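You operate a simulated robot arm through the tools that you are given. There is no shell and no other tool. Be economical: measure what you need, move in short steps, check, and stop when the job is done.

You run a simulated two-armed robot. Do the job below in one go: nothing can be reset, and whatever is moved stays where it is left.

JOB
Pick up the cardboard tube from the steel table top with one hand, pass it to the other hand and put it on the ledge of the air panel.

The check looks at the end state, three seconds after you hand in, the way a careful person would. Anything else that was tipped, shoved, dropped, spilled or broken makes it a failure.

ROBOT AND FRAMES
Two 7-joint arms with two-finger parallel grippers on one trunk, on a base that drives. Base frame: it is fixed to the floor where the robot stands at the start and does not move with it; the origin is under the middle of the robot, x ahead of it, y to its left, z up; the surface under the hand at the start is at about z = 800. Units: mm, degrees, N and s.
The left shoulder is at the start at [50, 158, 1133], the right one opposite. With the tool pointing down near the work surface each hand reaches from about 200 to 660 mm from the robot's upright axis, wherever it stands, measured 20 degrees to its own side. Places, roughly: ledge of the air panel (23x83 cm) [-2380, -1880, 800]. Payload 3.91 kg a hand.
The tool frame of a hand sits at the grasp point between the pads (the TCP): z along the fingers, y along the line on which they close. The tips reach 30 mm beyond it. The gripper opens to 110 mm. The fingers are 20 mm wide and 10 mm thick; the gripper's body (48 by 112 mm) begins 55 mm behind the TCP.
Orientation is that of the tool frame in the base frame, as a unit quaternion [x, y, z, w]. With the fingers straight down and closing along the base's y, the tool's x points along the base's -x, its y along +y and its z along -z.

CONTROLS
- The arms move only by the tool apply_moves. It takes "left_steps", "right_steps" or both (then of equal length, played together; a hand with none holds still); each is a list of rows, each an object (a shift or turn left out is 0, a gripper value left out holds the last) with "hand": the gripper command, from -1 (fully open) to 1 (shut), values between in proportion; "offset": the shift along the tool's x, y, z in mm, a list of three; "turn": the turn, a rotation vector about the tool's x, y, z in degrees, a list of three. In form: [{"hand": hand, "offset": [tx, ty, tz], "turn": [rx, ry, rz]}, ...]. A call has 1 to 20 rows; each row shifts and turns the commanded pose from where the row before left it, along the tool's axes as they then stand. A row lasts 0.2 s, in which the tool goes at most 50 mm and 8.6 degrees; a call with a longer step from one row to the next is refused whole, and so is a gripper value outside its range. A pose out of reach is approached as far as the arm can. The call stops where the force on the tool passes 40 N (or 10 N more than at its start, if that is more) or the arm is blocked; 0.2 s more then pass. The fingers move at their own pace (about 153 mm/s each) and stop on an object; they squeeze with about 39 N. The grip force told is the motor's: it shows also when the fingers shut on nothing. Time passes only in rows, and 0.2 s behind the last, so rows that do not move let the fingers close. The reply holds the time, the measured pose of the TCP, the force on the tool along the base axes, the opening and the grip force, in the units named above and with some noise, with the torque about the TCP (base axes, N m) and any sound that the robot's microphone picked up.
- Cameras (640 x 400 px; columns grow to the right, rows downward): "scene" is now at [129.6, -6.2, 1273]; the picture's right is [-0.25, -0.97, 0.00], its down [-0.50, 0.13, -0.85] and it looks along [0.83, -0.22, -0.52] (base axes); focal length 288 px, centre (320, 200). "left" rides on the left gripper at [73, -17, -103] in its tool frame; the picture's right is [0.23, 0.97, 0.00], its down [-0.76, 0.18, -0.62] and it looks along [-0.61, 0.14, 0.78] (tool axes); focal length 222 px, centre (320, 200). "right" rides on the right gripper at [72, 17, -103] in its tool frame; the picture's right is [-0.23, 0.97, 0.00], its down [-0.76, -0.18, -0.62] and it looks along [-0.61, -0.14, 0.78] (tool axes); focal length 222 px, centre (320, 200). There is no depth. A picture from a camera that has moved, and an enlarged one, comes with that camera's place and axes in the base frame and with its lens. The place of the scene camera against the robot may be out by one fixed shift of up to 25 mm in any direction.
- get_image(camera): a new picture of that camera. No time passes.
- lift_body(by): slides the trunk up (or, below 0, down) by that many mm; the arms and the scene camera ride with it, the base frame stays. It gives what a move gives, with no picture.
- base_move(legs): drives the robot by 1 to 6 legs, each [ahead, turn to the left] in mm and degrees, along the robot's own axes; the way and the turn of a leg run together, so that a leg with both is an arc; at most 1500 mm and 180 degrees a leg. The arms and the cameras ride along, it lands a little off, and it stops where it bumps. It gives what a move gives.
- aim_head(pan, tilt): turns the head with the scene camera to pan (to the left, within 80 degrees either way) and tilt (down, from -29 to 69), counted from straight ahead of the robot. It gives what a move gives.
- enlarge(camera, box): a new picture of the part [left, top, right, bottom] of that camera's present view, enlarged. No time passes.
- finish_job(): hands the job in; it is judged then, once.

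Go step by step. Nothing tells you exact positions but the pictures and the camera data: compare them with the known pose of the tool, close in by small moves and look again before you grip or let go. The budget is 120 turns and 100 pictures, counting those below and the enlarged ones. Unless the task says otherwise, let go and move clear before handing in, and close with one line.

The tools are called after "Call:" as name(argument=value, ...) on one line, values as JSON. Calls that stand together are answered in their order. apply_moves: Moves the arms, as the interface text tells. Its arguments: {"type":"object","properties":{"left_steps":{"type":"array","items":{"type":"object","properties":{"hand":{"type":"number"},"offset":{"type":"array","items":{"type":"number"}},"turn":{"type":"array","items":{"type":"number"}}}}},"right_steps":{"type":"array","items":{"type":"object","properties":{"hand":{"type":"number"},"offset":{"type":"array","items":{"type":"number"}},"turn":{"type":"array","items":{"type":"number"}}}}}},"required":[]} The other tools are called the same way: lift_body (by) slides the trunk up or down; base_move (legs) drives the base; aim_head (pan, tilt) turns the head that bears the scene camera; get_image (camera) takes a picture; enlarge (camera, box) takes an enlarged picture of a part of a camera's view; finish_job () hands the job in.

At the start:

```text
time: 0.0
left_tcp_pos: [403.1, 19.2, 1073.8]
left_tcp_rot: [-0.001, 1.0, 0.001, 0.0]
left_wrist_force: [-0.1, 0.1, 0.4]
left_moment: [0.01, 0.01, -0.01]
left_finger_gap: 109.9
left_gripper_force: 0.1
right_tcp_pos: [387.3, -281.9, 1033.4]
right_tcp_rot: [0.0, 1.0, 0.0, 0.0]
right_wrist_force: [-0.3, 0.2, 0.4]
right_moment: [0.02, 0.01, -0.01]
right_finger_gap: 110.0
right_gripper_force: 0.1
trunk travel left (down, up): [-375.0, 107.0]
robot x, y, heading: [-0.2, 3.2, 0.0]
head pan, tilt: [-14.6, 31.3]
```

scene: 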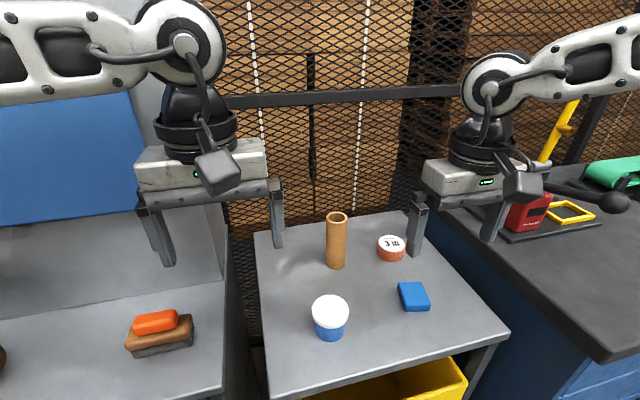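
right: 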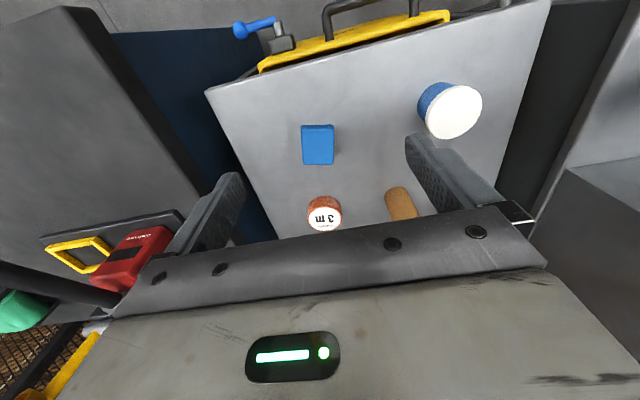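
left: 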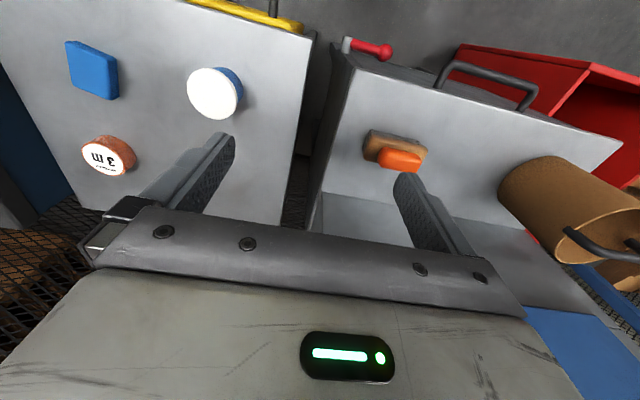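

The tube stands upright at about [604, -178], roughly 130 mm tall and 45 mm across. I'll bring the right hand above it and look again.

Call:
apply_moves(right_steps=[{"hand": -1, "offset": [-41, 21, 0]}, {"offset": [-41, 21, 0]}, {"offset": [-41, 21, 0]}, {"offset": [-41, 21, 0]}, {"offset": [-38, 20, 0]}, {}])

Call:
get_image(camera="right")

Call:
get_image(camera="scene")

```text
time: 1.4
left_tcp_pos: [402.2, 20.5, 1074.3]
left_tcp_rot: [-0.001, 1.0, 0.0, 0.0]
left_wrist_force: [-0.6, -0.7, -0.3]
left_moment: [0.02, -0.03, 0.04]
left_finger_gap: 109.8
left_gripper_force: 0.0
right_tcp_pos: [532.4, -211.9, 1034.3]
right_tcp_rot: [0.0, 1.0, 0.001, 0.002]
right_wrist_force: [-0.1, 0.7, -0.1]
right_moment: [0.02, -0.02, -0.01]
right_finger_gap: 110.2
right_gripper_force: 0.1
right hand out of reach, approached as far as the arm can: row 4, 5
trunk travel left (down, up): [-375.0, 107.0]
robot x, y, heading: [-0.8, 1.9, 0.1]
head pan, tilt: [-14.6, 31.3]
```

```text
96 pictures are left
camera right: at [459.7, -194.6, 1137.7], right [0.23, 0.97, 0.0], down [0.76, -0.18, 0.62], along [0.61, -0.14, -0.78], focal length 222 px, centre (320, 200)
```

right: 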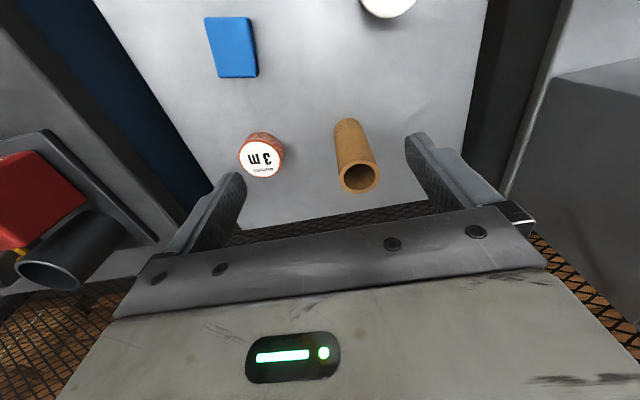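

```text
95 pictures are left
camera scene: at [129.3, -6.2, 1273.0], right [-0.25, -0.97, 0.0], down [-0.5, 0.13, -0.85], along [0.83, -0.22, -0.52], focal length 288 px, centre (320, 200)
```

scene: 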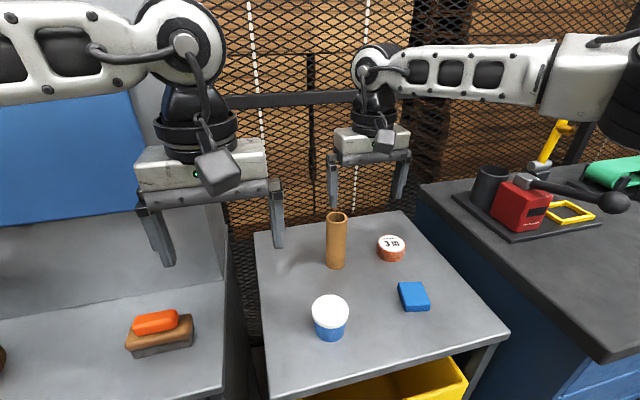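

The tube's centre is about [604, -181] and its top is near z 922. The right arm is at its reach limit at this height, so I'll raise the trunk a little and come in lower.

Call:
lift_body(by=40)

Call:
apply_moves(right_steps=[{"offset": [0, 0, 35]}, {"offset": [0, 0, 35]}, {"offset": [0, 0, 25]}, {}])

```text
time: 2.2
left_tcp_pos: [402.7, 19.6, 1113.0]
left_tcp_rot: [-0.001, 1.0, 0.0, 0.0]
left_wrist_force: [0.1, -0.3, -0.8]
left_moment: [-0.01, 0.0, 0.01]
left_finger_gap: 109.8
left_gripper_force: 0.1
right_tcp_pos: [533.1, -211.2, 1075.1]
right_tcp_rot: [0.0, 1.0, 0.0, 0.0]
right_wrist_force: [0.4, 0.0, 0.2]
right_moment: [-0.01, 0.03, -0.02]
right_finger_gap: 110.0
right_gripper_force: 0.0
trunk travel left (down, up): [-415.0, 67.0]
robot x, y, heading: [0.7, 0.8, 0.1]
head pan, tilt: [-14.6, 31.3]
```

```text
time: 3.2
left_tcp_pos: [402.3, 18.9, 1114.3]
left_tcp_rot: [-0.001, 1.0, 0.001, 0.001]
left_wrist_force: [0.1, -0.1, -1.2]
left_moment: [-0.02, 0.01, 0.0]
left_finger_gap: 109.9
left_gripper_force: 0.1
right_tcp_pos: [519.4, -221.2, 982.7]
right_tcp_rot: [0.0, 1.0, 0.002, 0.002]
right_wrist_force: [-0.7, -0.1, -0.2]
right_moment: [0.0, 0.02, 0.02]
right_finger_gap: 110.1
right_gripper_force: 0.0
right hand out of reach, approached as far as the arm can: row 2, 3
trunk travel left (down, up): [-415.0, 67.0]
robot x, y, heading: [1.0, 1.4, 0.3]
head pan, tilt: [-14.6, 31.3]
```

The reach report is odd, so I'll test with a small move back and then forward.

Call:
apply_moves(right_steps=[{"offset": [0, 0, 0]}, {"offset": [0, 0, 0]}])

Call:
apply_moves(right_steps=[{"offset": [-20, 10, 0]}, {"offset": [-20, 10, 0]}, {}])

Call:
get_image(camera="right")

```text
time: 3.8
left_tcp_pos: [403.4, 19.6, 1112.8]
left_tcp_rot: [-0.001, 1.0, 0.0, 0.0]
left_wrist_force: [0.0, -0.1, 0.2]
left_moment: [0.02, 0.0, -0.02]
left_finger_gap: 109.8
left_gripper_force: 0.2
right_tcp_pos: [519.1, -220.0, 983.1]
right_tcp_rot: [0.0, 1.0, 0.001, 0.002]
right_wrist_force: [-0.2, 0.2, 0.3]
right_moment: [0.02, -0.02, 0.01]
right_finger_gap: 109.8
right_gripper_force: 0.1
trunk travel left (down, up): [-415.0, 67.0]
robot x, y, heading: [3.4, 2.3, -0.1]
head pan, tilt: [-14.6, 31.3]
```

```text
time: 4.6
left_tcp_pos: [402.8, 19.4, 1113.3]
left_tcp_rot: [-0.001, 1.0, 0.0, 0.001]
left_wrist_force: [0.7, 0.4, -0.2]
left_moment: [-0.01, 0.0, -0.01]
left_finger_gap: 110.0
left_gripper_force: 0.1
right_tcp_pos: [521.9, -221.8, 989.6]
right_tcp_rot: [0.0, 1.0, 0.0, 0.001]
right_wrist_force: [-0.8, -0.4, 0.4]
right_moment: [-0.02, 0.01, 0.01]
right_finger_gap: 110.0
right_gripper_force: 0.0
right hand out of reach, approached as far as the arm can: row 1, 2
trunk travel left (down, up): [-415.0, 67.0]
robot x, y, heading: [-0.5, -1.7, 0.1]
head pan, tilt: [-14.6, 31.3]
```

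```text
94 pictures are left
camera right: at [450.3, -204.7, 1093.1], right [0.23, 0.97, 0.0], down [0.76, -0.18, 0.62], along [0.61, -0.14, -0.78], focal length 222 px, centre (320, 200)
```

right: 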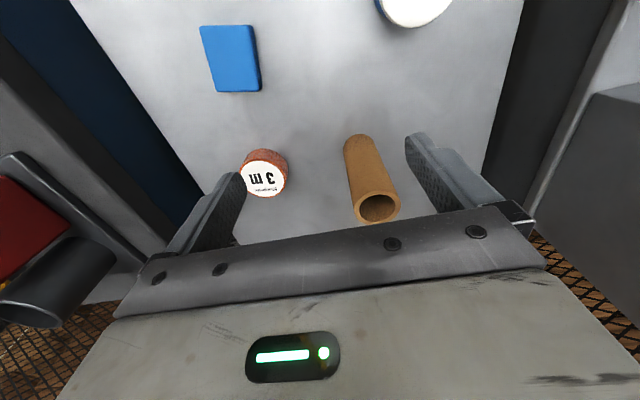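

The right arm stops about 90 mm short, so the base has to move closer. First I'll look down at the gap between the base and the table.

Call:
aim_head(pan=0, tilt=69)

Call:
get_image(camera="scene")

```text
time: 5.7
left_tcp_pos: [403.7, 18.6, 1113.3]
left_tcp_rot: [0.0, 1.0, 0.0, 0.0]
left_wrist_force: [0.6, 0.6, 0.0]
left_moment: [0.0, 0.01, 0.01]
left_finger_gap: 110.0
left_gripper_force: 0.1
right_tcp_pos: [522.3, -221.7, 989.4]
right_tcp_rot: [0.0, 1.0, 0.001, 0.001]
right_wrist_force: [0.2, 0.6, 0.3]
right_moment: [0.01, -0.02, 0.01]
right_finger_gap: 110.0
right_gripper_force: 0.0
trunk travel left (down, up): [-415.0, 67.0]
robot x, y, heading: [0.3, 2.5, -0.0]
head pan, tilt: [0.0, 68.8]
```

```text
93 pictures are left
camera scene: at [98.6, 16.4, 1263.6], right [0.0, -1.0, 0.0], down [-0.93, 0.0, -0.36], along [0.36, 0.0, -0.93], focal length 288 px, centre (320, 200)
```

scene: 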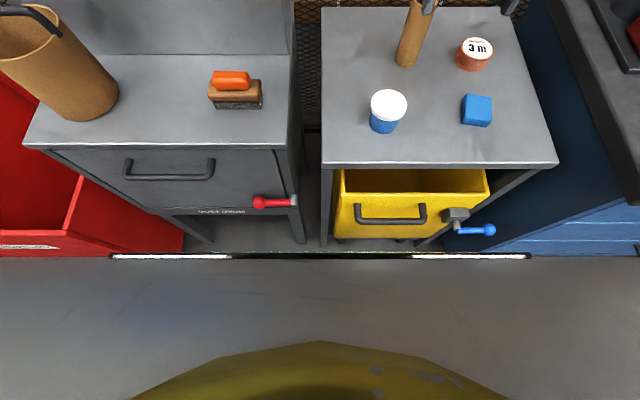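

There are roughly 300 mm of clear floor ahead. I'll lift and retract the right hand, then drive 120 mm forward.

Call:
apply_moves(right_steps=[{"offset": [30, 0, -30]}, {"offset": [40, 0, -30]}, {}])

Call:
base_move(legs=[[120, 0]])

Call:
aim_head(pan=-14.6, tilt=45)

Call:
get_image(camera="right")

Call:
get_image(camera="scene")

```text
time: 6.5
left_tcp_pos: [403.0, 19.1, 1112.6]
left_tcp_rot: [-0.001, 1.0, 0.0, 0.0]
left_wrist_force: [0.8, -0.1, -0.3]
left_moment: [0.02, 0.01, -0.02]
left_finger_gap: 109.8
left_gripper_force: 0.1
right_tcp_pos: [452.8, -220.8, 1050.1]
right_tcp_rot: [0.0, 1.0, 0.0, 0.001]
right_wrist_force: [0.2, 0.2, 0.3]
right_moment: [0.04, 0.03, 0.0]
right_finger_gap: 110.0
right_gripper_force: 0.0
trunk travel left (down, up): [-415.0, 67.0]
robot x, y, heading: [0.3, -1.7, -0.1]
head pan, tilt: [0.0, 68.8]
```

```text
time: 7.8
left_tcp_pos: [458.3, 20.1, 1114.5]
left_tcp_rot: [0.0, 1.0, 0.0, 0.0]
left_wrist_force: [0.1, -0.4, -0.3]
left_moment: [0.03, -0.02, 0.01]
left_finger_gap: 110.2
left_gripper_force: 0.0
right_tcp_pos: [508.8, -220.1, 1050.6]
right_tcp_rot: [-0.001, 1.0, 0.001, 0.001]
right_wrist_force: [0.1, -0.2, 0.0]
right_moment: [-0.01, 0.0, 0.0]
right_finger_gap: 110.0
right_gripper_force: 0.1
trunk travel left (down, up): [-415.0, 67.0]
robot x, y, heading: [55.8, -1.0, 0.1]
head pan, tilt: [0.0, 68.8]
stopped in leg 1: the robot was blocked; the commanded pose is now the measured one
```

```text
time: 8.7
left_tcp_pos: [459.0, 19.9, 1114.4]
left_tcp_rot: [0.0, 1.0, 0.0, 0.001]
left_wrist_force: [-0.3, 0.1, 0.3]
left_moment: [0.01, -0.02, 0.02]
left_finger_gap: 110.0
left_gripper_force: 0.0
right_tcp_pos: [508.1, -219.7, 1051.3]
right_tcp_rot: [-0.001, 1.0, 0.001, 0.001]
right_wrist_force: [0.1, 0.7, -0.8]
right_moment: [-0.04, -0.02, -0.01]
right_finger_gap: 110.0
right_gripper_force: 0.1
trunk travel left (down, up): [-415.0, 67.0]
robot x, y, heading: [57.5, 0.2, -0.1]
head pan, tilt: [-14.6, 45.0]
```

```text
92 pictures are left
camera right: at [436.0, -203.2, 1154.2], right [0.23, 0.97, 0.0], down [0.76, -0.18, 0.62], along [0.61, -0.14, -0.78], focal length 222 px, centre (320, 200)
```

right: 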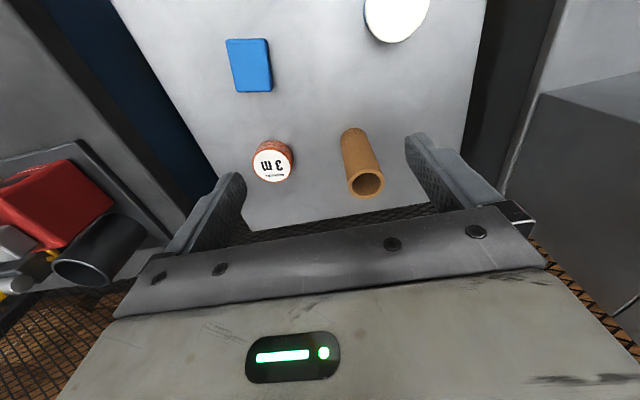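

```text
91 pictures are left
camera scene: at [177.1, -2.4, 1292.4], right [-0.25, -0.97, 0.0], down [-0.69, 0.18, -0.71], along [0.68, -0.18, -0.71], focal length 288 px, centre (320, 200)
```

scene: 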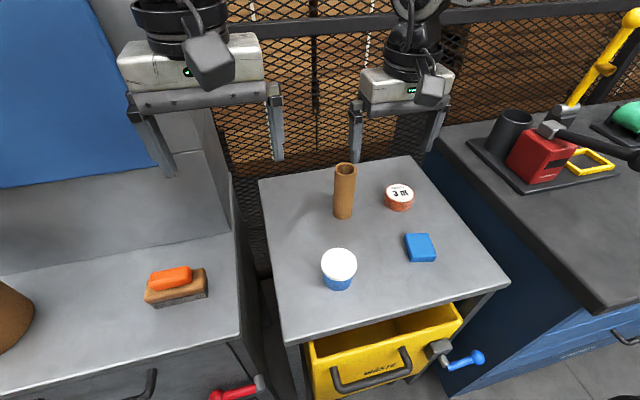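

The base is blocked after 56 mm, with nothing displaced. I'll tilt the right hand about 35° forward to gain reach, still closing along y.

Call:
apply_moves(right_steps=[{"offset": [0, 8, 0], "turn": [0, -7, 0]}, {"offset": [0, 8, 0], "turn": [0, -7, 0]}, {"offset": [0, 8, 0], "turn": [0, -7, 0]}, {"offset": [0, 7, 0], "turn": [0, -7, 0]}, {"offset": [0, 7, 0], "turn": [0, -7, 0]}, {}])

Call:
get_image(camera="right")

```text
time: 10.1
left_tcp_pos: [458.0, 18.8, 1114.0]
left_tcp_rot: [0.0, 1.0, 0.0, 0.001]
left_wrist_force: [0.9, 0.5, 0.7]
left_moment: [-0.01, 0.02, 0.02]
left_finger_gap: 110.0
left_gripper_force: 0.1
right_tcp_pos: [508.2, -181.2, 1051.2]
right_tcp_rot: [0.0, 0.953, 0.002, 0.302]
right_wrist_force: [-0.5, -0.4, 0.1]
right_moment: [0.02, -0.01, -0.02]
right_finger_gap: 109.8
right_gripper_force: 0.0
trunk travel left (down, up): [-415.0, 67.0]
robot x, y, heading: [58.6, 1.3, 0.0]
head pan, tilt: [-14.6, 45.0]
```

```text
90 pictures are left
camera right: at [389.5, -164.7, 1094.0], right [0.18, 0.97, 0.13], down [0.26, -0.18, 0.95], along [0.95, -0.14, -0.29], focal length 222 px, centre (320, 200)
```

right: 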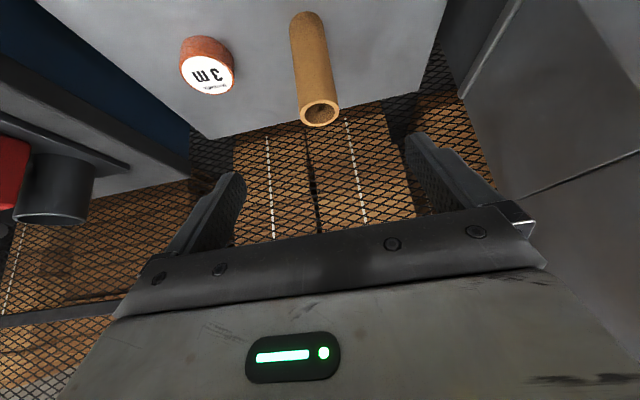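

The tube is in line at y ≈ -182. I'll advance along the tool axis so the fingers straddle it, and check before gripping.

Call:
apply_moves(right_steps=[{"offset": [2.2, 0, 23.8]}, {"offset": [2.2, 0, 23.8]}, {"offset": [2.2, 0, 23.8]}, {"offset": [2.2, 0, 23.8]}, {"offset": [2.2, 0, 23.8]}, {}])

Call:
get_image(camera="right")

```text
time: 11.5
left_tcp_pos: [458.6, 19.8, 1113.2]
left_tcp_rot: [0.0, 1.0, -0.001, 0.001]
left_wrist_force: [0.6, -0.1, -0.5]
left_moment: [-0.01, -0.02, -0.01]
left_finger_gap: 109.8
left_gripper_force: 0.0
right_tcp_pos: [567.9, -180.8, 946.3]
right_tcp_rot: [-0.001, 0.953, 0.0, 0.303]
right_wrist_force: [0.0, -0.5, -0.4]
right_moment: [-0.01, -0.03, 0.01]
right_finger_gap: 110.0
right_gripper_force: 0.0
trunk travel left (down, up): [-415.0, 67.0]
robot x, y, heading: [56.8, 2.5, -0.1]
head pan, tilt: [-14.6, 45.0]
```

```text
89 pictures are left
camera right: at [449.2, -164.7, 991.0], right [0.18, 0.97, 0.13], down [0.26, -0.18, 0.95], along [0.95, -0.14, -0.29], focal length 222 px, centre (320, 200)
```

right: 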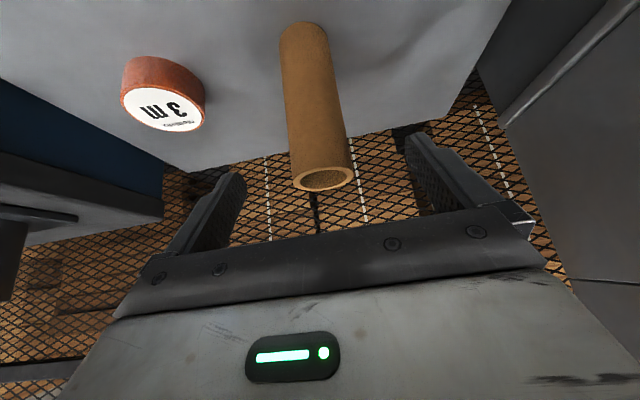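

Alignment holds. I'll move in the rest of the way and close.

Call:
apply_moves(right_steps=[{"offset": [2, 0, 22.5]}, {"offset": [2, 0, 22.5]}, {"offset": [1, 0, 21]}, {}, {"hand": 1}, {"hand": 1}, {"hand": 1}, {"hand": 1}])

Call:
get_image(camera="right")

```text
time: 13.3
left_tcp_pos: [459.0, 18.7, 1113.1]
left_tcp_rot: [0.0, 1.0, 0.0, 0.0]
left_wrist_force: [0.5, 0.0, 0.2]
left_moment: [0.01, -0.01, 0.0]
left_finger_gap: 109.8
left_gripper_force: 0.2
right_tcp_pos: [586.4, -201.6, 913.6]
right_tcp_rot: [0.0, 0.954, 0.001, 0.301]
right_wrist_force: [-0.5, 0.3, 0.4]
right_moment: [0.02, 0.02, 0.02]
right_finger_gap: 43.4
right_gripper_force: 38.8
right hand out of reach, approached as far as the arm can: row 2, 3
trunk travel left (down, up): [-415.0, 67.0]
robot x, y, heading: [53.2, 0.1, 0.2]
head pan, tilt: [-14.6, 45.0]
```

```text
88 pictures are left
camera right: at [467.8, -184.8, 955.9], right [0.18, 0.97, 0.13], down [0.26, -0.18, 0.95], along [0.95, -0.14, -0.29], focal length 222 px, centre (320, 200)
```

right: 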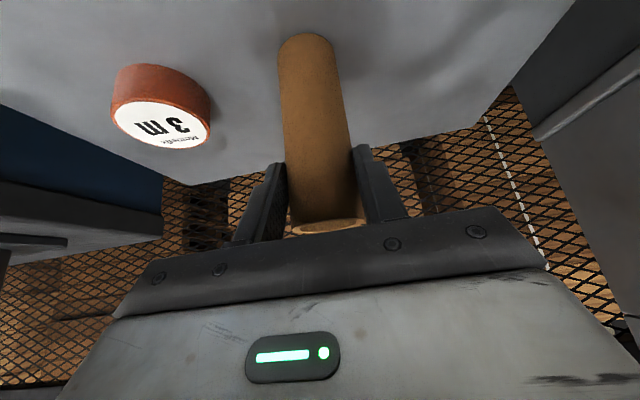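

The arm ran out of reach, so the tube is only held near the fingertips and has been nudged about 15–20 mm. I'll release it, back off, lower the trunk and take a proper grip.

Call:
apply_moves(right_steps=[{"hand": -1}, {"hand": -1}, {"hand": -1}, {"offset": [0, 0, -30]}, {"offset": [0, 0, -40]}, {"offset": [0, 0, -45]}, {}])

Call:
lift_body(by=-110)

Call:
get_image(camera="right")

Call:
get_image(camera="scene")

```text
time: 14.9
left_tcp_pos: [459.6, 19.4, 1114.1]
left_tcp_rot: [0.0, 1.0, 0.001, 0.001]
left_wrist_force: [0.6, -0.4, 0.0]
left_moment: [-0.02, -0.02, 0.04]
left_finger_gap: 110.0
left_gripper_force: 0.1
right_tcp_pos: [519.3, -202.9, 1006.0]
right_tcp_rot: [0.0, 0.953, 0.001, 0.302]
right_wrist_force: [0.2, 1.2, 0.5]
right_moment: [-0.03, -0.01, 0.0]
right_finger_gap: 109.8
right_gripper_force: 0.1
trunk travel left (down, up): [-415.0, 67.0]
robot x, y, heading: [55.1, 1.5, 0.2]
head pan, tilt: [-14.6, 45.0]
```

```text
time: 16.3
left_tcp_pos: [459.5, 19.6, 1004.0]
left_tcp_rot: [0.0, 1.0, -0.001, 0.001]
left_wrist_force: [-0.8, 0.1, 0.7]
left_moment: [0.01, -0.02, -0.02]
left_finger_gap: 110.0
left_gripper_force: 0.0
right_tcp_pos: [520.0, -202.7, 896.5]
right_tcp_rot: [0.0, 0.953, 0.001, 0.302]
right_wrist_force: [0.0, 0.2, -0.9]
right_moment: [0.02, -0.02, 0.02]
right_finger_gap: 110.3
right_gripper_force: 0.0
trunk travel left (down, up): [-305.0, 177.0]
robot x, y, heading: [60.5, 0.6, 0.1]
head pan, tilt: [-14.6, 45.0]
```

```text
87 pictures are left
camera right: at [401.5, -185.6, 940.3], right [0.18, 0.97, 0.13], down [0.26, -0.18, 0.95], along [0.95, -0.14, -0.29], focal length 222 px, centre (320, 200)
```

right: 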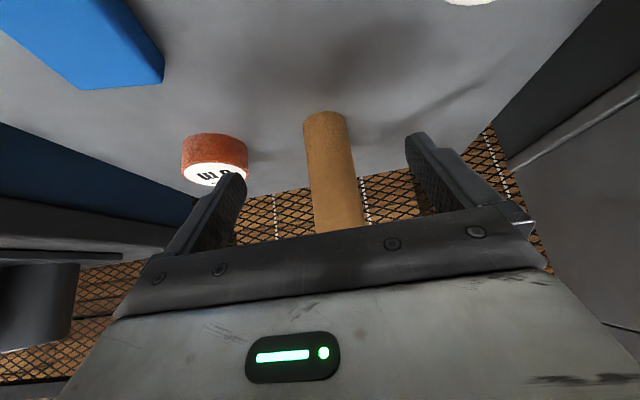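

```text
86 pictures are left
camera scene: at [177.0, -2.5, 1182.5], right [-0.25, -0.97, 0.0], down [-0.68, 0.18, -0.71], along [0.68, -0.18, -0.71], focal length 288 px, centre (320, 200)
```

scene: 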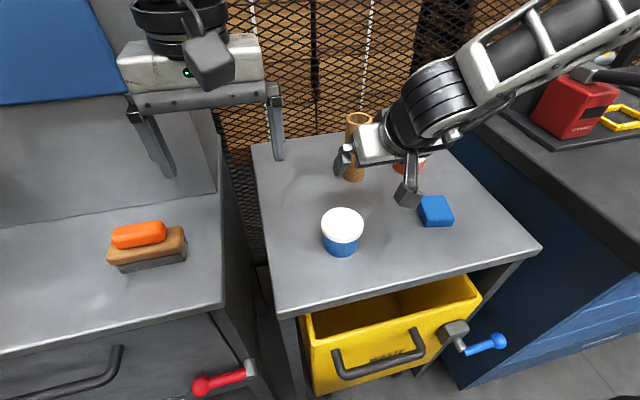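

Everything is still standing, and the tube is at about [602, -197]. I'll move forward around it and check the pose before closing.

Call:
apply_moves(right_steps=[{"offset": [-15.4, 1.3, 13.8]}, {"offset": [-15.4, 1.3, 13.8]}, {"offset": [-15.4, 1.3, 13.8]}, {"offset": [-15.2, 1.3, 13.9]}, {}])

Call:
get_image(camera="right")

```text
time: 17.5
left_tcp_pos: [459.3, 19.4, 1004.4]
left_tcp_rot: [0.0, 1.0, 0.0, 0.001]
left_wrist_force: [0.4, 0.4, 0.1]
left_moment: [0.02, 0.02, 0.02]
left_finger_gap: 109.9
left_gripper_force: 0.0
right_tcp_pos: [602.6, -197.3, 887.0]
right_tcp_rot: [-0.001, 0.954, 0.001, 0.301]
right_wrist_force: [-0.3, 0.0, -1.0]
right_moment: [0.01, 0.0, -0.03]
right_finger_gap: 110.0
right_gripper_force: 0.1
trunk travel left (down, up): [-305.0, 177.0]
robot x, y, heading: [58.9, 1.7, -0.0]
head pan, tilt: [-14.6, 45.0]
```

```text
85 pictures are left
camera right: at [484.1, -180.3, 930.6], right [0.18, 0.97, 0.13], down [0.26, -0.18, 0.95], along [0.95, -0.14, -0.29], focal length 222 px, centre (320, 200)
```

right: 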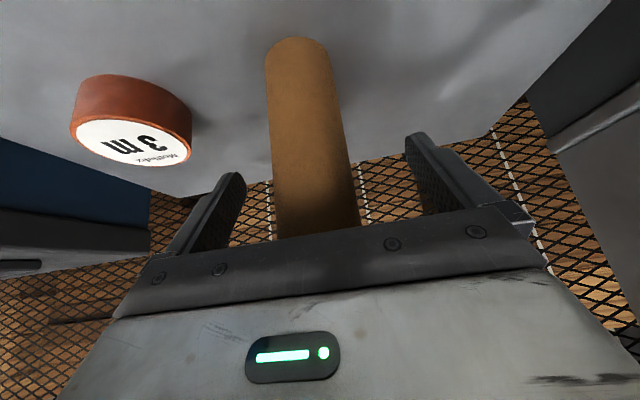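

The hand is now in position around the tube. I'll close, then raise the trunk.

Call:
apply_moves(right_steps=[{"hand": 1}, {"hand": 1}, {"hand": 1}, {"hand": 1}])

Call:
lift_body(by=110)

Call:
get_image(camera="scene")

Call:
get_image(camera="left")

```text
time: 18.5
left_tcp_pos: [458.7, 19.4, 1003.6]
left_tcp_rot: [0.001, 1.0, 0.0, 0.001]
left_wrist_force: [-0.1, 0.6, -0.7]
left_moment: [0.0, -0.03, -0.01]
left_finger_gap: 110.1
left_gripper_force: 0.1
right_tcp_pos: [602.3, -196.9, 887.9]
right_tcp_rot: [0.0, 0.954, 0.001, 0.301]
right_wrist_force: [0.3, 0.0, -0.2]
right_moment: [0.03, -0.02, 0.0]
right_finger_gap: 43.9
right_gripper_force: 39.2
trunk travel left (down, up): [-305.0, 177.0]
robot x, y, heading: [55.0, 1.2, -0.1]
head pan, tilt: [-14.6, 45.0]
```

```text
time: 19.9
left_tcp_pos: [458.8, 19.5, 1113.5]
left_tcp_rot: [0.0, 1.0, 0.0, 0.002]
left_wrist_force: [-0.5, 1.8, -0.4]
left_moment: [-0.05, -0.04, 0.0]
left_finger_gap: 109.9
left_gripper_force: 0.0
right_tcp_pos: [603.7, -198.3, 997.9]
right_tcp_rot: [0.0, 0.953, 0.001, 0.301]
right_wrist_force: [-1.1, -0.7, 0.5]
right_moment: [-0.01, -0.01, -0.01]
right_finger_gap: 43.7
right_gripper_force: 39.1
trunk travel left (down, up): [-415.0, 67.0]
robot x, y, heading: [58.8, 3.5, 0.1]
head pan, tilt: [-14.6, 45.0]
```

```text
84 pictures are left
camera scene: at [177.3, -2.5, 1292.4], right [-0.25, -0.97, 0.0], down [-0.68, 0.18, -0.71], along [0.68, -0.18, -0.71], focal length 288 px, centre (320, 200)
```

scene: 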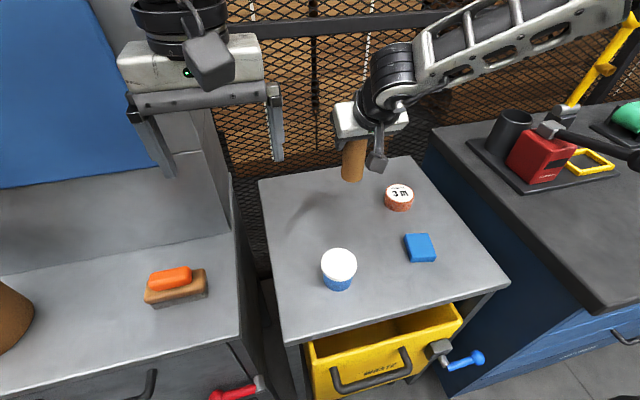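

```text
83 pictures are left
camera left: at [386.0, 3.9, 1217.5], right [-0.23, 0.97, 0.0], down [0.76, 0.18, 0.62], along [0.61, 0.14, -0.78], focal length 222 px, centre (320, 200)
```

left: 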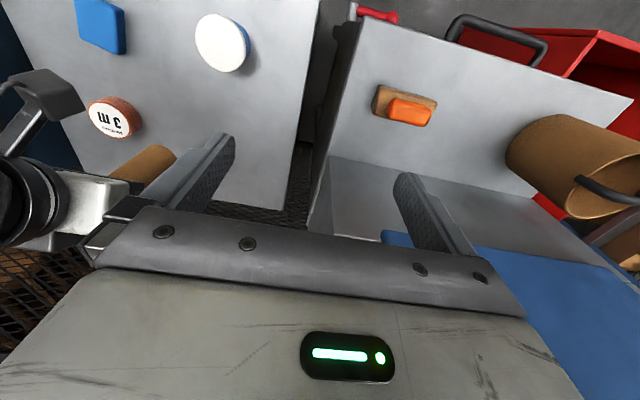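

The tube is securely held. I'll retract the right arm and look to the right for the way ahead.

Call:
apply_moves(right_steps=[{"offset": [21, 0, -29.3]}, {"offset": [21, 0, -29.3]}, {"offset": [21, 0, -29.3]}, {"offset": [21, 0, -29.3]}, {"offset": [21, 0, -29.3]}, {}])

Call:
aim_head(pan=-80, tilt=25)

Call:
get_image(camera="scene")

Call:
aim_head(pan=80, tilt=25)

Call:
get_image(camera="scene")

```text
time: 21.3
left_tcp_pos: [459.7, 19.3, 1113.1]
left_tcp_rot: [0.0, 1.0, 0.0, 0.001]
left_wrist_force: [-0.1, -0.1, -0.5]
left_moment: [-0.01, -0.02, 0.03]
left_finger_gap: 110.0
left_gripper_force: 0.1
right_tcp_pos: [430.6, -197.0, 1057.6]
right_tcp_rot: [0.0, 0.953, 0.001, 0.302]
right_wrist_force: [-0.5, 0.3, 0.4]
right_moment: [0.01, 0.01, 0.0]
right_finger_gap: 43.9
right_gripper_force: 39.1
trunk travel left (down, up): [-415.0, 67.0]
robot x, y, heading: [55.2, 7.5, -0.1]
head pan, tilt: [-14.6, 45.0]
```

```text
time: 22.7
left_tcp_pos: [458.7, 19.6, 1115.0]
left_tcp_rot: [0.0, 1.0, 0.001, 0.001]
left_wrist_force: [0.6, -0.3, 0.5]
left_moment: [0.01, 0.0, 0.02]
left_finger_gap: 109.7
left_gripper_force: 0.1
right_tcp_pos: [432.7, -198.1, 1057.0]
right_tcp_rot: [0.0, 0.953, 0.0, 0.302]
right_wrist_force: [0.0, 0.9, 0.8]
right_moment: [0.04, -0.02, 0.02]
right_finger_gap: 44.0
right_gripper_force: 39.3
trunk travel left (down, up): [-415.0, 67.0]
robot x, y, heading: [57.1, 3.0, 0.1]
head pan, tilt: [-80.0, 25.0]
```

```text
82 pictures are left
camera scene: at [114.6, -72.8, 1323.0], right [-0.98, -0.18, 0.0], down [-0.07, 0.42, -0.91], along [0.16, -0.89, -0.42], focal length 288 px, centre (320, 200)
```

scene: 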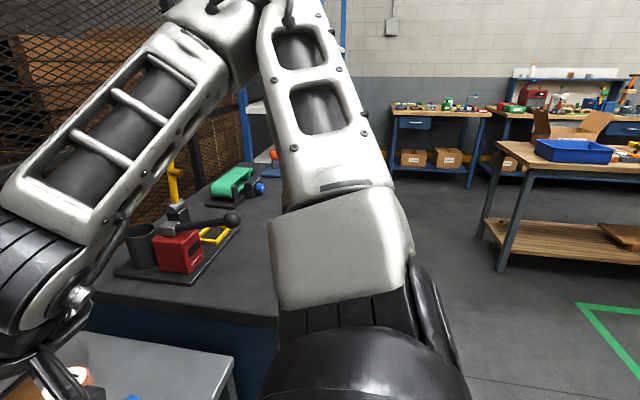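

```text
time: 25.1
left_tcp_pos: [459.5, 19.8, 1114.0]
left_tcp_rot: [0.001, 1.0, 0.0, 0.001]
left_wrist_force: [0.3, -0.3, 0.2]
left_moment: [0.01, -0.03, 0.01]
left_finger_gap: 109.8
left_gripper_force: 0.0
right_tcp_pos: [431.4, -197.0, 1056.2]
right_tcp_rot: [0.0, 0.954, 0.001, 0.301]
right_wrist_force: [0.1, -0.3, -1.0]
right_moment: [-0.02, -0.01, -0.03]
right_finger_gap: 44.0
right_gripper_force: 38.8
trunk travel left (down, up): [-415.0, 67.0]
robot x, y, heading: [58.1, 2.4, 0.2]
head pan, tilt: [80.0, 25.0]
```

```text
81 pictures are left
camera scene: at [114.4, 108.6, 1323.0], right [0.98, -0.17, 0.0], down [-0.07, -0.42, -0.91], along [0.16, 0.89, -0.42], focal length 288 px, centre (320, 200)
```

scene: 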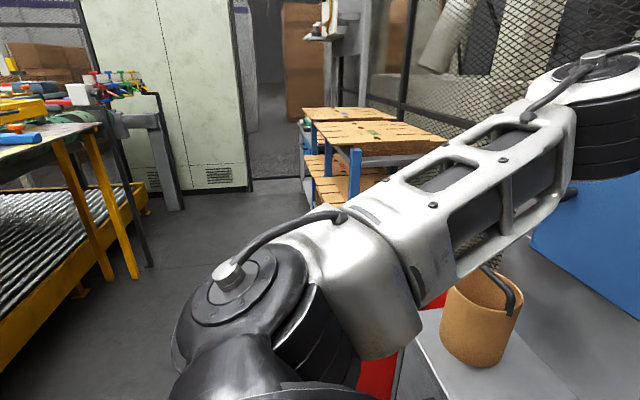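

The floor behind looks open. I'll back off, turn right about 90°, and look toward the panel.

Call:
base_move(legs=[[-350, 0], [0, -90]])

Call:
aim_head(pan=-50, tilt=20)

Call:
get_image(camera="scene")

```text
time: 31.2
left_tcp_pos: [-278.8, -401.8, 1114.1]
left_tcp_rot: [0.709, 0.705, -0.001, 0.0]
left_wrist_force: [0.5, -1.0, 0.4]
left_moment: [-0.02, 0.01, 0.0]
left_finger_gap: 110.2
left_gripper_force: 0.1
right_tcp_pos: [-496.4, -373.6, 1056.6]
right_tcp_rot: [0.676, 0.672, -0.214, 0.214]
right_wrist_force: [-0.3, 0.3, -1.5]
right_moment: [0.04, 0.0, 0.02]
right_finger_gap: 43.8
right_gripper_force: 38.9
trunk travel left (down, up): [-415.0, 67.0]
robot x, y, heading: [-296.3, 1.7, -90.3]
head pan, tilt: [80.0, 25.0]
```

```text
time: 33.3
left_tcp_pos: [-278.7, -402.0, 1115.2]
left_tcp_rot: [0.709, 0.705, -0.001, -0.001]
left_wrist_force: [0.0, 0.2, -0.2]
left_moment: [0.01, -0.02, 0.01]
left_finger_gap: 109.9
left_gripper_force: 0.1
right_tcp_pos: [-495.3, -372.2, 1056.2]
right_tcp_rot: [0.676, 0.673, -0.213, 0.214]
right_wrist_force: [0.3, 0.7, -0.4]
right_moment: [-0.04, -0.02, 0.04]
right_finger_gap: 43.9
right_gripper_force: 38.9
trunk travel left (down, up): [-415.0, 67.0]
robot x, y, heading: [-292.8, 0.4, -90.1]
head pan, tilt: [-50.0, 20.0]
```

```text
80 pictures are left
camera scene: at [-364.0, -82.0, 1331.1], right [-0.64, 0.77, 0.0], down [0.26, 0.22, -0.94], along [-0.72, -0.6, -0.34], focal length 288 px, centre (320, 200)
```

scene: 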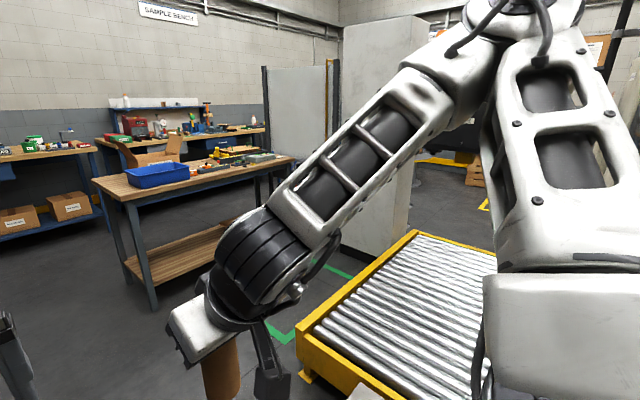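

The panel direction is behind the arm, and a roller conveyor and a wooden table stand on the way. I'll turn to face it.

Call:
base_move(legs=[[0, -48]])

Call:
aim_head(pan=0, tilt=15)

Call:
get_image(camera="scene")

```text
time: 35.9
left_tcp_pos: [-584.5, -280.0, 1114.9]
left_tcp_rot: [0.935, 0.356, -0.001, 0.0]
left_wrist_force: [-0.2, -0.5, 0.9]
left_moment: [0.01, 0.01, 0.01]
left_finger_gap: 110.1
left_gripper_force: 0.1
right_tcp_pos: [-707.4, -99.9, 1056.2]
right_tcp_rot: [0.891, 0.339, -0.281, 0.108]
right_wrist_force: [0.1, -0.5, 0.5]
right_moment: [0.0, -0.01, -0.03]
right_finger_gap: 43.9
right_gripper_force: 39.1
trunk travel left (down, up): [-415.0, 67.0]
robot x, y, heading: [-298.8, 5.3, -138.0]
head pan, tilt: [-50.0, 20.0]
```

```text
time: 37.1
left_tcp_pos: [-583.3, -279.7, 1114.5]
left_tcp_rot: [0.935, 0.356, -0.001, -0.001]
left_wrist_force: [0.2, -1.0, -0.3]
left_moment: [0.01, -0.02, -0.01]
left_finger_gap: 110.0
left_gripper_force: 0.1
right_tcp_pos: [-708.0, -100.0, 1057.3]
right_tcp_rot: [0.891, 0.339, -0.282, 0.108]
right_wrist_force: [-0.5, -0.3, -0.2]
right_moment: [0.02, -0.01, 0.03]
right_finger_gap: 43.5
right_gripper_force: 39.3
trunk travel left (down, up): [-415.0, 67.0]
robot x, y, heading: [-292.9, 6.5, -138.0]
head pan, tilt: [0.0, 15.0]
```

```text
79 pictures are left
camera scene: at [-391.8, -71.2, 1339.2], right [-0.67, 0.75, 0.0], down [0.19, 0.17, -0.97], along [-0.72, -0.64, -0.26], focal length 288 px, centre (320, 200)
```

scene: 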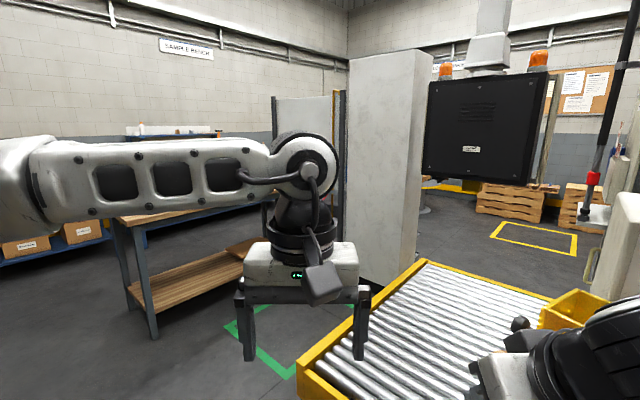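

The panel's ledge is hidden beyond the left hand, next to the grey cabinet. I'll drive down the aisle between the conveyor and the table for a clear view.

Call:
base_move(legs=[[0, 26], [1050, 0], [0, -40]])

Call:
get_image(camera="scene")

```text
time: 45.7
left_tcp_pos: [-1046.4, -1184.9, 1115.2]
left_tcp_rot: [0.971, 0.24, -0.002, 0.0]
left_wrist_force: [0.5, 0.6, -0.4]
left_moment: [-0.01, 0.0, 0.0]
left_finger_gap: 110.1
left_gripper_force: 0.0
right_tcp_pos: [-1122.8, -980.1, 1056.6]
right_tcp_rot: [0.925, 0.229, -0.293, 0.074]
right_wrist_force: [0.4, 0.2, -0.2]
right_moment: [-0.02, 0.0, -0.01]
right_finger_gap: 43.8
right_gripper_force: 38.7
trunk travel left (down, up): [-415.0, 67.0]
robot x, y, heading: [-696.5, -982.9, -152.2]
head pan, tilt: [0.0, 15.0]
```

```text
78 pictures are left
camera scene: at [-813.4, -1026.5, 1339.3], right [-0.47, 0.88, 0.0], down [0.23, 0.12, -0.97], along [-0.85, -0.45, -0.26], focal length 288 px, centre (320, 200)
```

scene: 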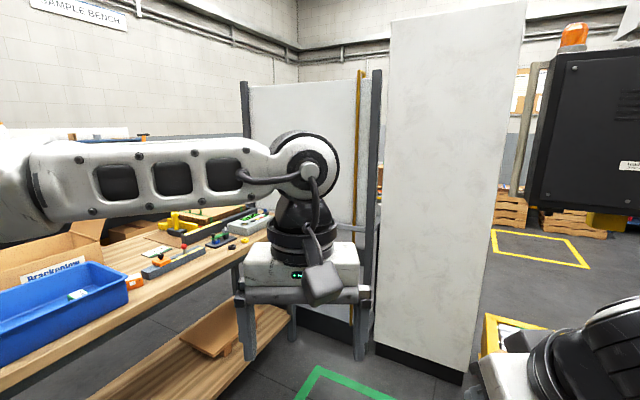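

The panel is the white board with posts, left of the cabinet, and its ledge is still behind the left gripper. I'll drive closer into the clear area and square up to face -x.

Call:
base_move(legs=[[0, -3], [600, 0], [0, -25]])

Call:
aim_head(pan=30, tilt=25)

Call:
get_image(camera="scene")

Call:
get_image(camera="left")

```text
time: 50.8
left_tcp_pos: [-1645.4, -1248.9, 1113.6]
left_tcp_rot: [1.0, -0.002, -0.001, 0.0]
left_wrist_force: [-0.6, 0.3, 0.0]
left_moment: [-0.05, -0.01, 0.01]
left_finger_gap: 110.0
left_gripper_force: 0.0
right_tcp_pos: [-1616.3, -1031.7, 1055.9]
right_tcp_rot: [0.953, -0.002, -0.302, 0.0]
right_wrist_force: [-0.9, -0.1, -0.6]
right_moment: [-0.02, 0.0, 0.01]
right_finger_gap: 44.0
right_gripper_force: 38.8
trunk travel left (down, up): [-415.0, 67.0]
robot x, y, heading: [-1244.1, -1233.2, 179.9]
head pan, tilt: [0.0, 15.0]
```

```text
time: 51.8
left_tcp_pos: [-1644.7, -1249.0, 1114.3]
left_tcp_rot: [1.0, -0.002, 0.0, 0.0]
left_wrist_force: [0.5, -0.1, -0.7]
left_moment: [-0.02, -0.02, -0.01]
left_finger_gap: 110.0
left_gripper_force: 0.1
right_tcp_pos: [-1616.8, -1031.8, 1055.9]
right_tcp_rot: [0.953, -0.002, -0.301, 0.0]
right_wrist_force: [-0.3, 0.1, -0.4]
right_moment: [0.01, -0.01, -0.01]
right_finger_gap: 43.9
right_gripper_force: 39.2
trunk travel left (down, up): [-415.0, 67.0]
robot x, y, heading: [-1244.2, -1232.3, 179.8]
head pan, tilt: [30.0, 25.0]
```

```text
77 pictures are left
camera scene: at [-1359.8, -1261.9, 1323.0], right [-0.5, 0.87, 0.0], down [0.37, 0.21, -0.91], along [-0.79, -0.45, -0.42], focal length 288 px, centre (320, 200)
```

scene: 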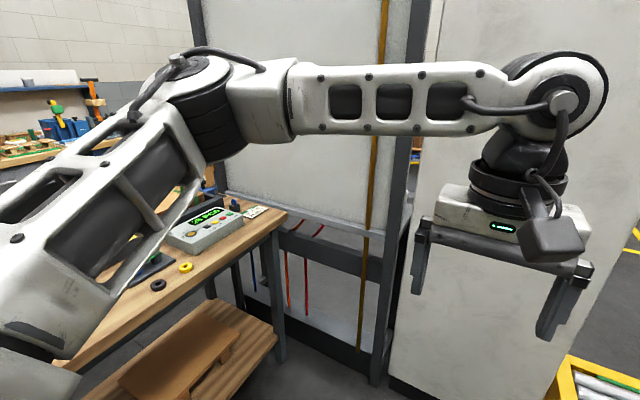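

```text
76 pictures are left
camera left: at [-1572.9, -1231.1, 1217.8], right [0.22, -0.97, 0.0], down [-0.76, -0.18, 0.62], along [-0.61, -0.14, -0.78], focal length 222 px, centre (320, 200)
```

left: 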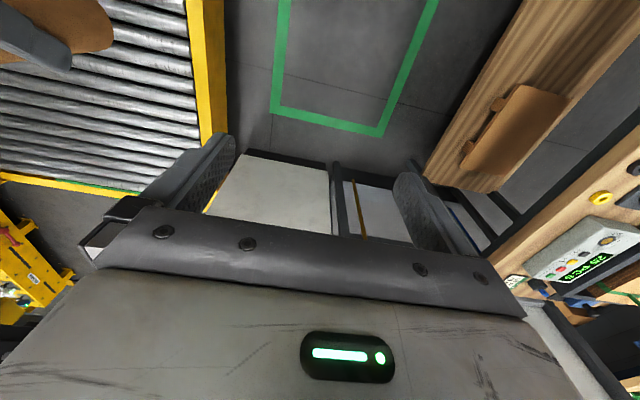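

The ledge is the grey strip at the foot of the white board, with the table corner in front of part of it. There is free space here, so I'll prepare the handover: turn both hands about the vertical, with the right hand coming from the right and the left hand swinging out to the left.

Call:
apply_moves(left_steps=[{"offset": [0, 40, 0]}, {"offset": [0, 40, 0]}, {"turn": [0, 0, -8.2]}, {"turn": [0, 0, -8.2]}, {"turn": [0, 0, -8.2]}, {"turn": [0, 0, -8.2]}, {"turn": [0, 0, -8.2]}, {"turn": [0, 0, -8.2]}, {"turn": [0, 0, -8.2]}, {"turn": [0, 0, -8.2]}, {"turn": [0, 0, -8.2]}, {"turn": [0, 0, -8.2]}, {"turn": [0, 0, -8.2]}, {}], right_steps=[{}, {}, {"turn": [-4.7, 0, -6.71]}, {"turn": [-4.7, 0, -6.71]}, {"turn": [-4.7, 0, -6.71]}, {"turn": [-4.7, 0, -6.71]}, {"turn": [-4.7, 0, -6.71]}, {"turn": [-4.7, 0, -6.71]}, {"turn": [-4.7, 0, -6.71]}, {"turn": [-4.7, 0, -6.71]}, {"turn": [-4.7, 0, -6.71]}, {"turn": [-4.7, 0, -6.71]}, {"turn": [-4.7, 0, -6.71]}, {}])

Call:
aim_head(pan=0, tilt=35)

Call:
get_image(camera="scene")

```text
time: 54.8
left_tcp_pos: [-1645.3, -1328.2, 1115.1]
left_tcp_rot: [0.706, 0.708, 0.0, -0.001]
left_wrist_force: [-0.2, 0.1, -0.8]
left_moment: [0.0, 0.0, 0.02]
left_finger_gap: 109.6
left_gripper_force: 0.0
right_tcp_pos: [-1506.5, -1206.7, 1019.2]
right_tcp_rot: [0.676, 0.673, -0.214, 0.21]
right_wrist_force: [0.2, 0.0, -0.1]
right_moment: [-0.02, -0.01, 0.03]
right_finger_gap: 43.8
right_gripper_force: 39.3
right hand out of reach, approached as far as the arm can: row 8, 9, 10, 11, 12, 13
trunk travel left (down, up): [-415.0, 67.0]
robot x, y, heading: [-1242.8, -1232.5, 179.9]
head pan, tilt: [30.0, 25.0]
```

```text
time: 55.7
left_tcp_pos: [-1645.1, -1328.4, 1113.8]
left_tcp_rot: [0.707, 0.707, 0.001, -0.002]
left_wrist_force: [0.4, 0.0, -0.2]
left_moment: [0.01, 0.02, -0.02]
left_finger_gap: 110.0
left_gripper_force: 0.1
right_tcp_pos: [-1506.4, -1206.5, 1019.5]
right_tcp_rot: [0.677, 0.672, -0.217, 0.209]
right_wrist_force: [-0.9, 0.1, -0.5]
right_moment: [0.03, 0.01, 0.0]
right_finger_gap: 43.9
right_gripper_force: 38.8
trunk travel left (down, up): [-415.0, 67.0]
robot x, y, heading: [-1244.8, -1232.2, 179.7]
head pan, tilt: [0.0, 35.0]
```

```text
75 pictures are left
camera scene: at [-1367.9, -1216.0, 1307.3], right [0.0, 1.0, 0.0], down [0.57, 0.0, -0.82], along [-0.82, 0.0, -0.57], focal length 288 px, centre (320, 200)
```

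scene: 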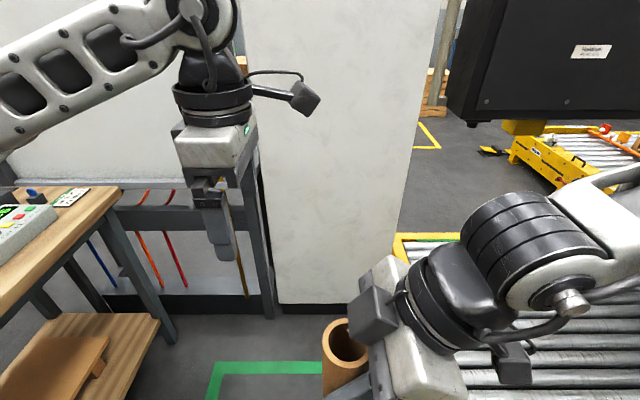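

The right hand turned but drifted inward. I'll bring it forward and see whether it's reachable there.

Call:
apply_moves(right_steps=[{"offset": [4.1, -34.5, -9]}, {"offset": [4.1, -34.5, -9]}, {"offset": [4.1, -34.5, -9]}, {"offset": [4.1, -34.5, -9]}, {}])

```text
time: 56.9
left_tcp_pos: [-1645.9, -1328.3, 1114.5]
left_tcp_rot: [0.707, 0.708, 0.0, -0.001]
left_wrist_force: [-0.4, -0.3, -0.1]
left_moment: [0.01, 0.03, 0.01]
left_finger_gap: 110.0
left_gripper_force: 0.1
right_tcp_pos: [-1531.0, -1235.1, 1008.2]
right_tcp_rot: [0.676, 0.672, -0.216, 0.211]
right_wrist_force: [0.6, 0.7, -0.5]
right_moment: [0.0, 0.01, 0.01]
right_finger_gap: 43.8
right_gripper_force: 39.2
right hand out of reach, approached as far as the arm can: row 1, 2, 3, 4
trunk travel left (down, up): [-415.0, 67.0]
robot x, y, heading: [-1240.5, -1235.0, 179.7]
head pan, tilt: [0.0, 35.0]
```

That yaw is outside the right arm's workspace. I'll turn it back and keep the right hand coming from behind, with the left hand gripping horizontally low on the tube.

Call:
apply_moves(right_steps=[{"offset": [20, 0, 0], "turn": [4.7, 0, 6.71]}, {"offset": [20, 0, 0], "turn": [4.7, 0, 6.71]}, {"offset": [20, 0, 0], "turn": [4.7, 0, 6.71]}, {"turn": [4.7, 0, 6.71]}, {"turn": [4.7, 0, 6.71]}, {"turn": [4.7, 0, 6.71]}, {"turn": [4.7, 0, 6.71]}, {"turn": [4.7, 0, 6.71]}, {"turn": [4.7, 0, 6.71]}, {"turn": [4.7, 0, 6.71]}, {"turn": [4.7, 0, 6.71]}, {}])

Call:
apply_moves(left_steps=[{"turn": [0, 8.2, 0]}, {"turn": [0, 8.2, 0]}, {"turn": [0, 8.2, 0]}, {"turn": [0, 8.2, 0]}, {"turn": [0, 8.2, 0]}, {"turn": [0, 8.2, 0]}, {"turn": [0, 8.2, 0]}, {"turn": [0, 8.2, 0]}, {"turn": [0, 8.2, 0]}, {"turn": [0, 8.2, 0]}, {"turn": [0, 8, 0]}, {}])

Call:
get_image(camera="scene")

```text
time: 59.5
left_tcp_pos: [-1646.5, -1328.4, 1114.9]
left_tcp_rot: [0.707, 0.707, 0.0, -0.001]
left_wrist_force: [0.2, -0.6, -0.2]
left_moment: [0.02, -0.01, 0.0]
left_finger_gap: 110.1
left_gripper_force: 0.1
right_tcp_pos: [-1591.6, -1123.9, 1004.1]
right_tcp_rot: [0.953, -0.002, -0.302, 0.001]
right_wrist_force: [-0.1, 0.0, 0.0]
right_moment: [0.01, -0.03, -0.03]
right_finger_gap: 43.8
right_gripper_force: 38.8
right hand out of reach, approached as far as the arm can: row 3, 4, 5, 6, 7, 8, 9, 10, 11
trunk travel left (down, up): [-415.0, 67.0]
robot x, y, heading: [-1239.4, -1231.9, 179.7]
head pan, tilt: [0.0, 35.0]
```

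```text
time: 62.1
left_tcp_pos: [-1647.2, -1328.2, 1114.6]
left_tcp_rot: [-0.5, -0.499, -0.5, 0.501]
left_wrist_force: [0.9, 0.6, 0.0]
left_moment: [0.02, -0.01, 0.0]
left_finger_gap: 109.9
left_gripper_force: 0.0
right_tcp_pos: [-1590.5, -1123.2, 1004.6]
right_tcp_rot: [0.953, -0.002, -0.302, 0.001]
right_wrist_force: [-0.5, -0.2, -0.6]
right_moment: [0.02, -0.01, 0.03]
right_finger_gap: 43.9
right_gripper_force: 39.1
trunk travel left (down, up): [-415.0, 67.0]
robot x, y, heading: [-1243.8, -1231.4, 179.7]
head pan, tilt: [0.0, 35.0]
```

```text
74 pictures are left
camera scene: at [-1367.9, -1215.9, 1307.3], right [0.0, 1.0, 0.0], down [0.57, 0.0, -0.82], along [-0.82, 0.0, -0.57], focal length 288 px, centre (320, 200)
```

scene: 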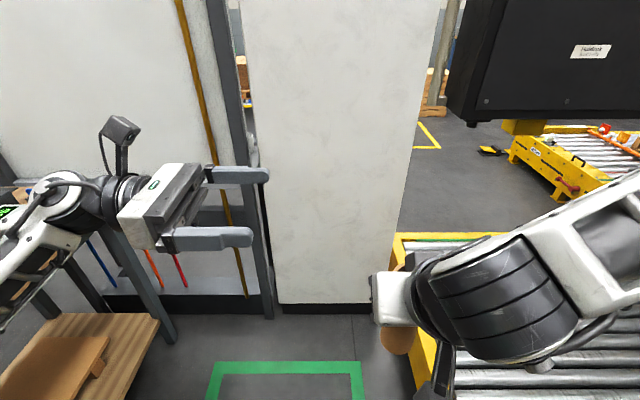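

The left hand can point horizontally right with its camera up. I'll bring the tube in front at a comfortable height, with the left hand 58 mm below the right grasp point.

Call:
apply_moves(right_steps=[{"offset": [-23.9, 9.6, -13.8]}, {"offset": [-23.9, 9.6, -13.8]}, {"offset": [-23.9, 9.6, -13.8]}, {"offset": [-23.9, 9.6, -13.8]}, {"offset": [-23.9, 9.6, -13.8]}, {}])

Call:
get_image(camera="left")

Call:
get_image(camera="scene")

```text
time: 63.5
left_tcp_pos: [-1645.6, -1328.5, 1115.0]
left_tcp_rot: [-0.5, -0.5, -0.499, 0.501]
left_wrist_force: [-0.4, 0.3, -0.2]
left_moment: [-0.01, -0.02, 0.01]
left_finger_gap: 110.0
left_gripper_force: 0.0
right_tcp_pos: [-1642.8, -1150.9, 1115.2]
right_tcp_rot: [0.954, -0.003, -0.301, -0.001]
right_wrist_force: [0.2, -0.4, -0.4]
right_moment: [0.0, -0.02, 0.0]
right_finger_gap: 43.7
right_gripper_force: 39.0
right hand out of reach, approached as far as the arm can: row 3, 4, 5
trunk travel left (down, up): [-415.0, 67.0]
robot x, y, heading: [-1241.7, -1237.9, 179.8]
head pan, tilt: [0.0, 35.0]
```

```text
73 pictures are left
camera left: at [-1662.8, -1431.2, 1187.2], right [0.97, 0.0, 0.22], down [0.18, -0.62, -0.76], along [0.14, 0.78, -0.61], focal length 222 px, centre (320, 200)
```

left: 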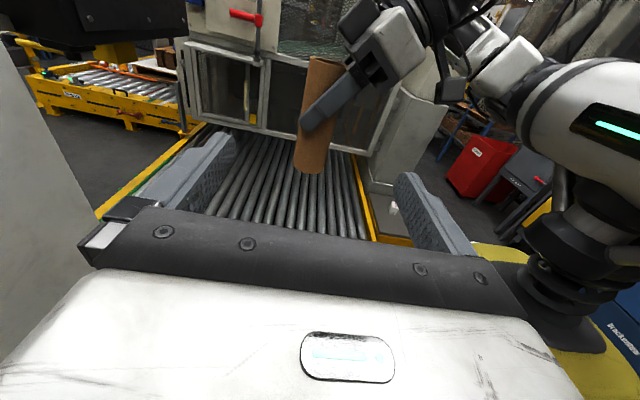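

```text
72 pictures are left
camera scene: at [-1367.9, -1215.9, 1307.3], right [0.0, 1.0, 0.0], down [0.57, 0.0, -0.82], along [-0.82, 0.0, -0.57], focal length 288 px, centre (320, 200)
```

scene: 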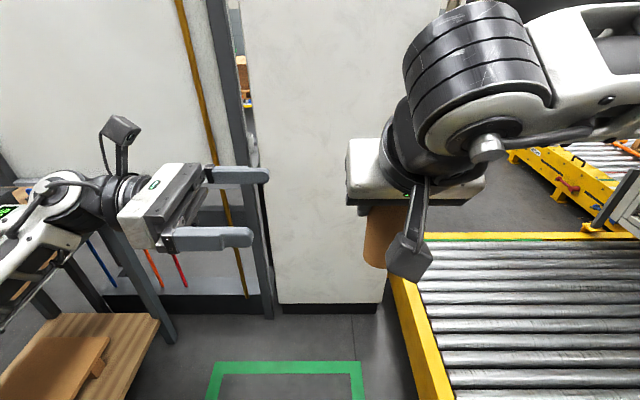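

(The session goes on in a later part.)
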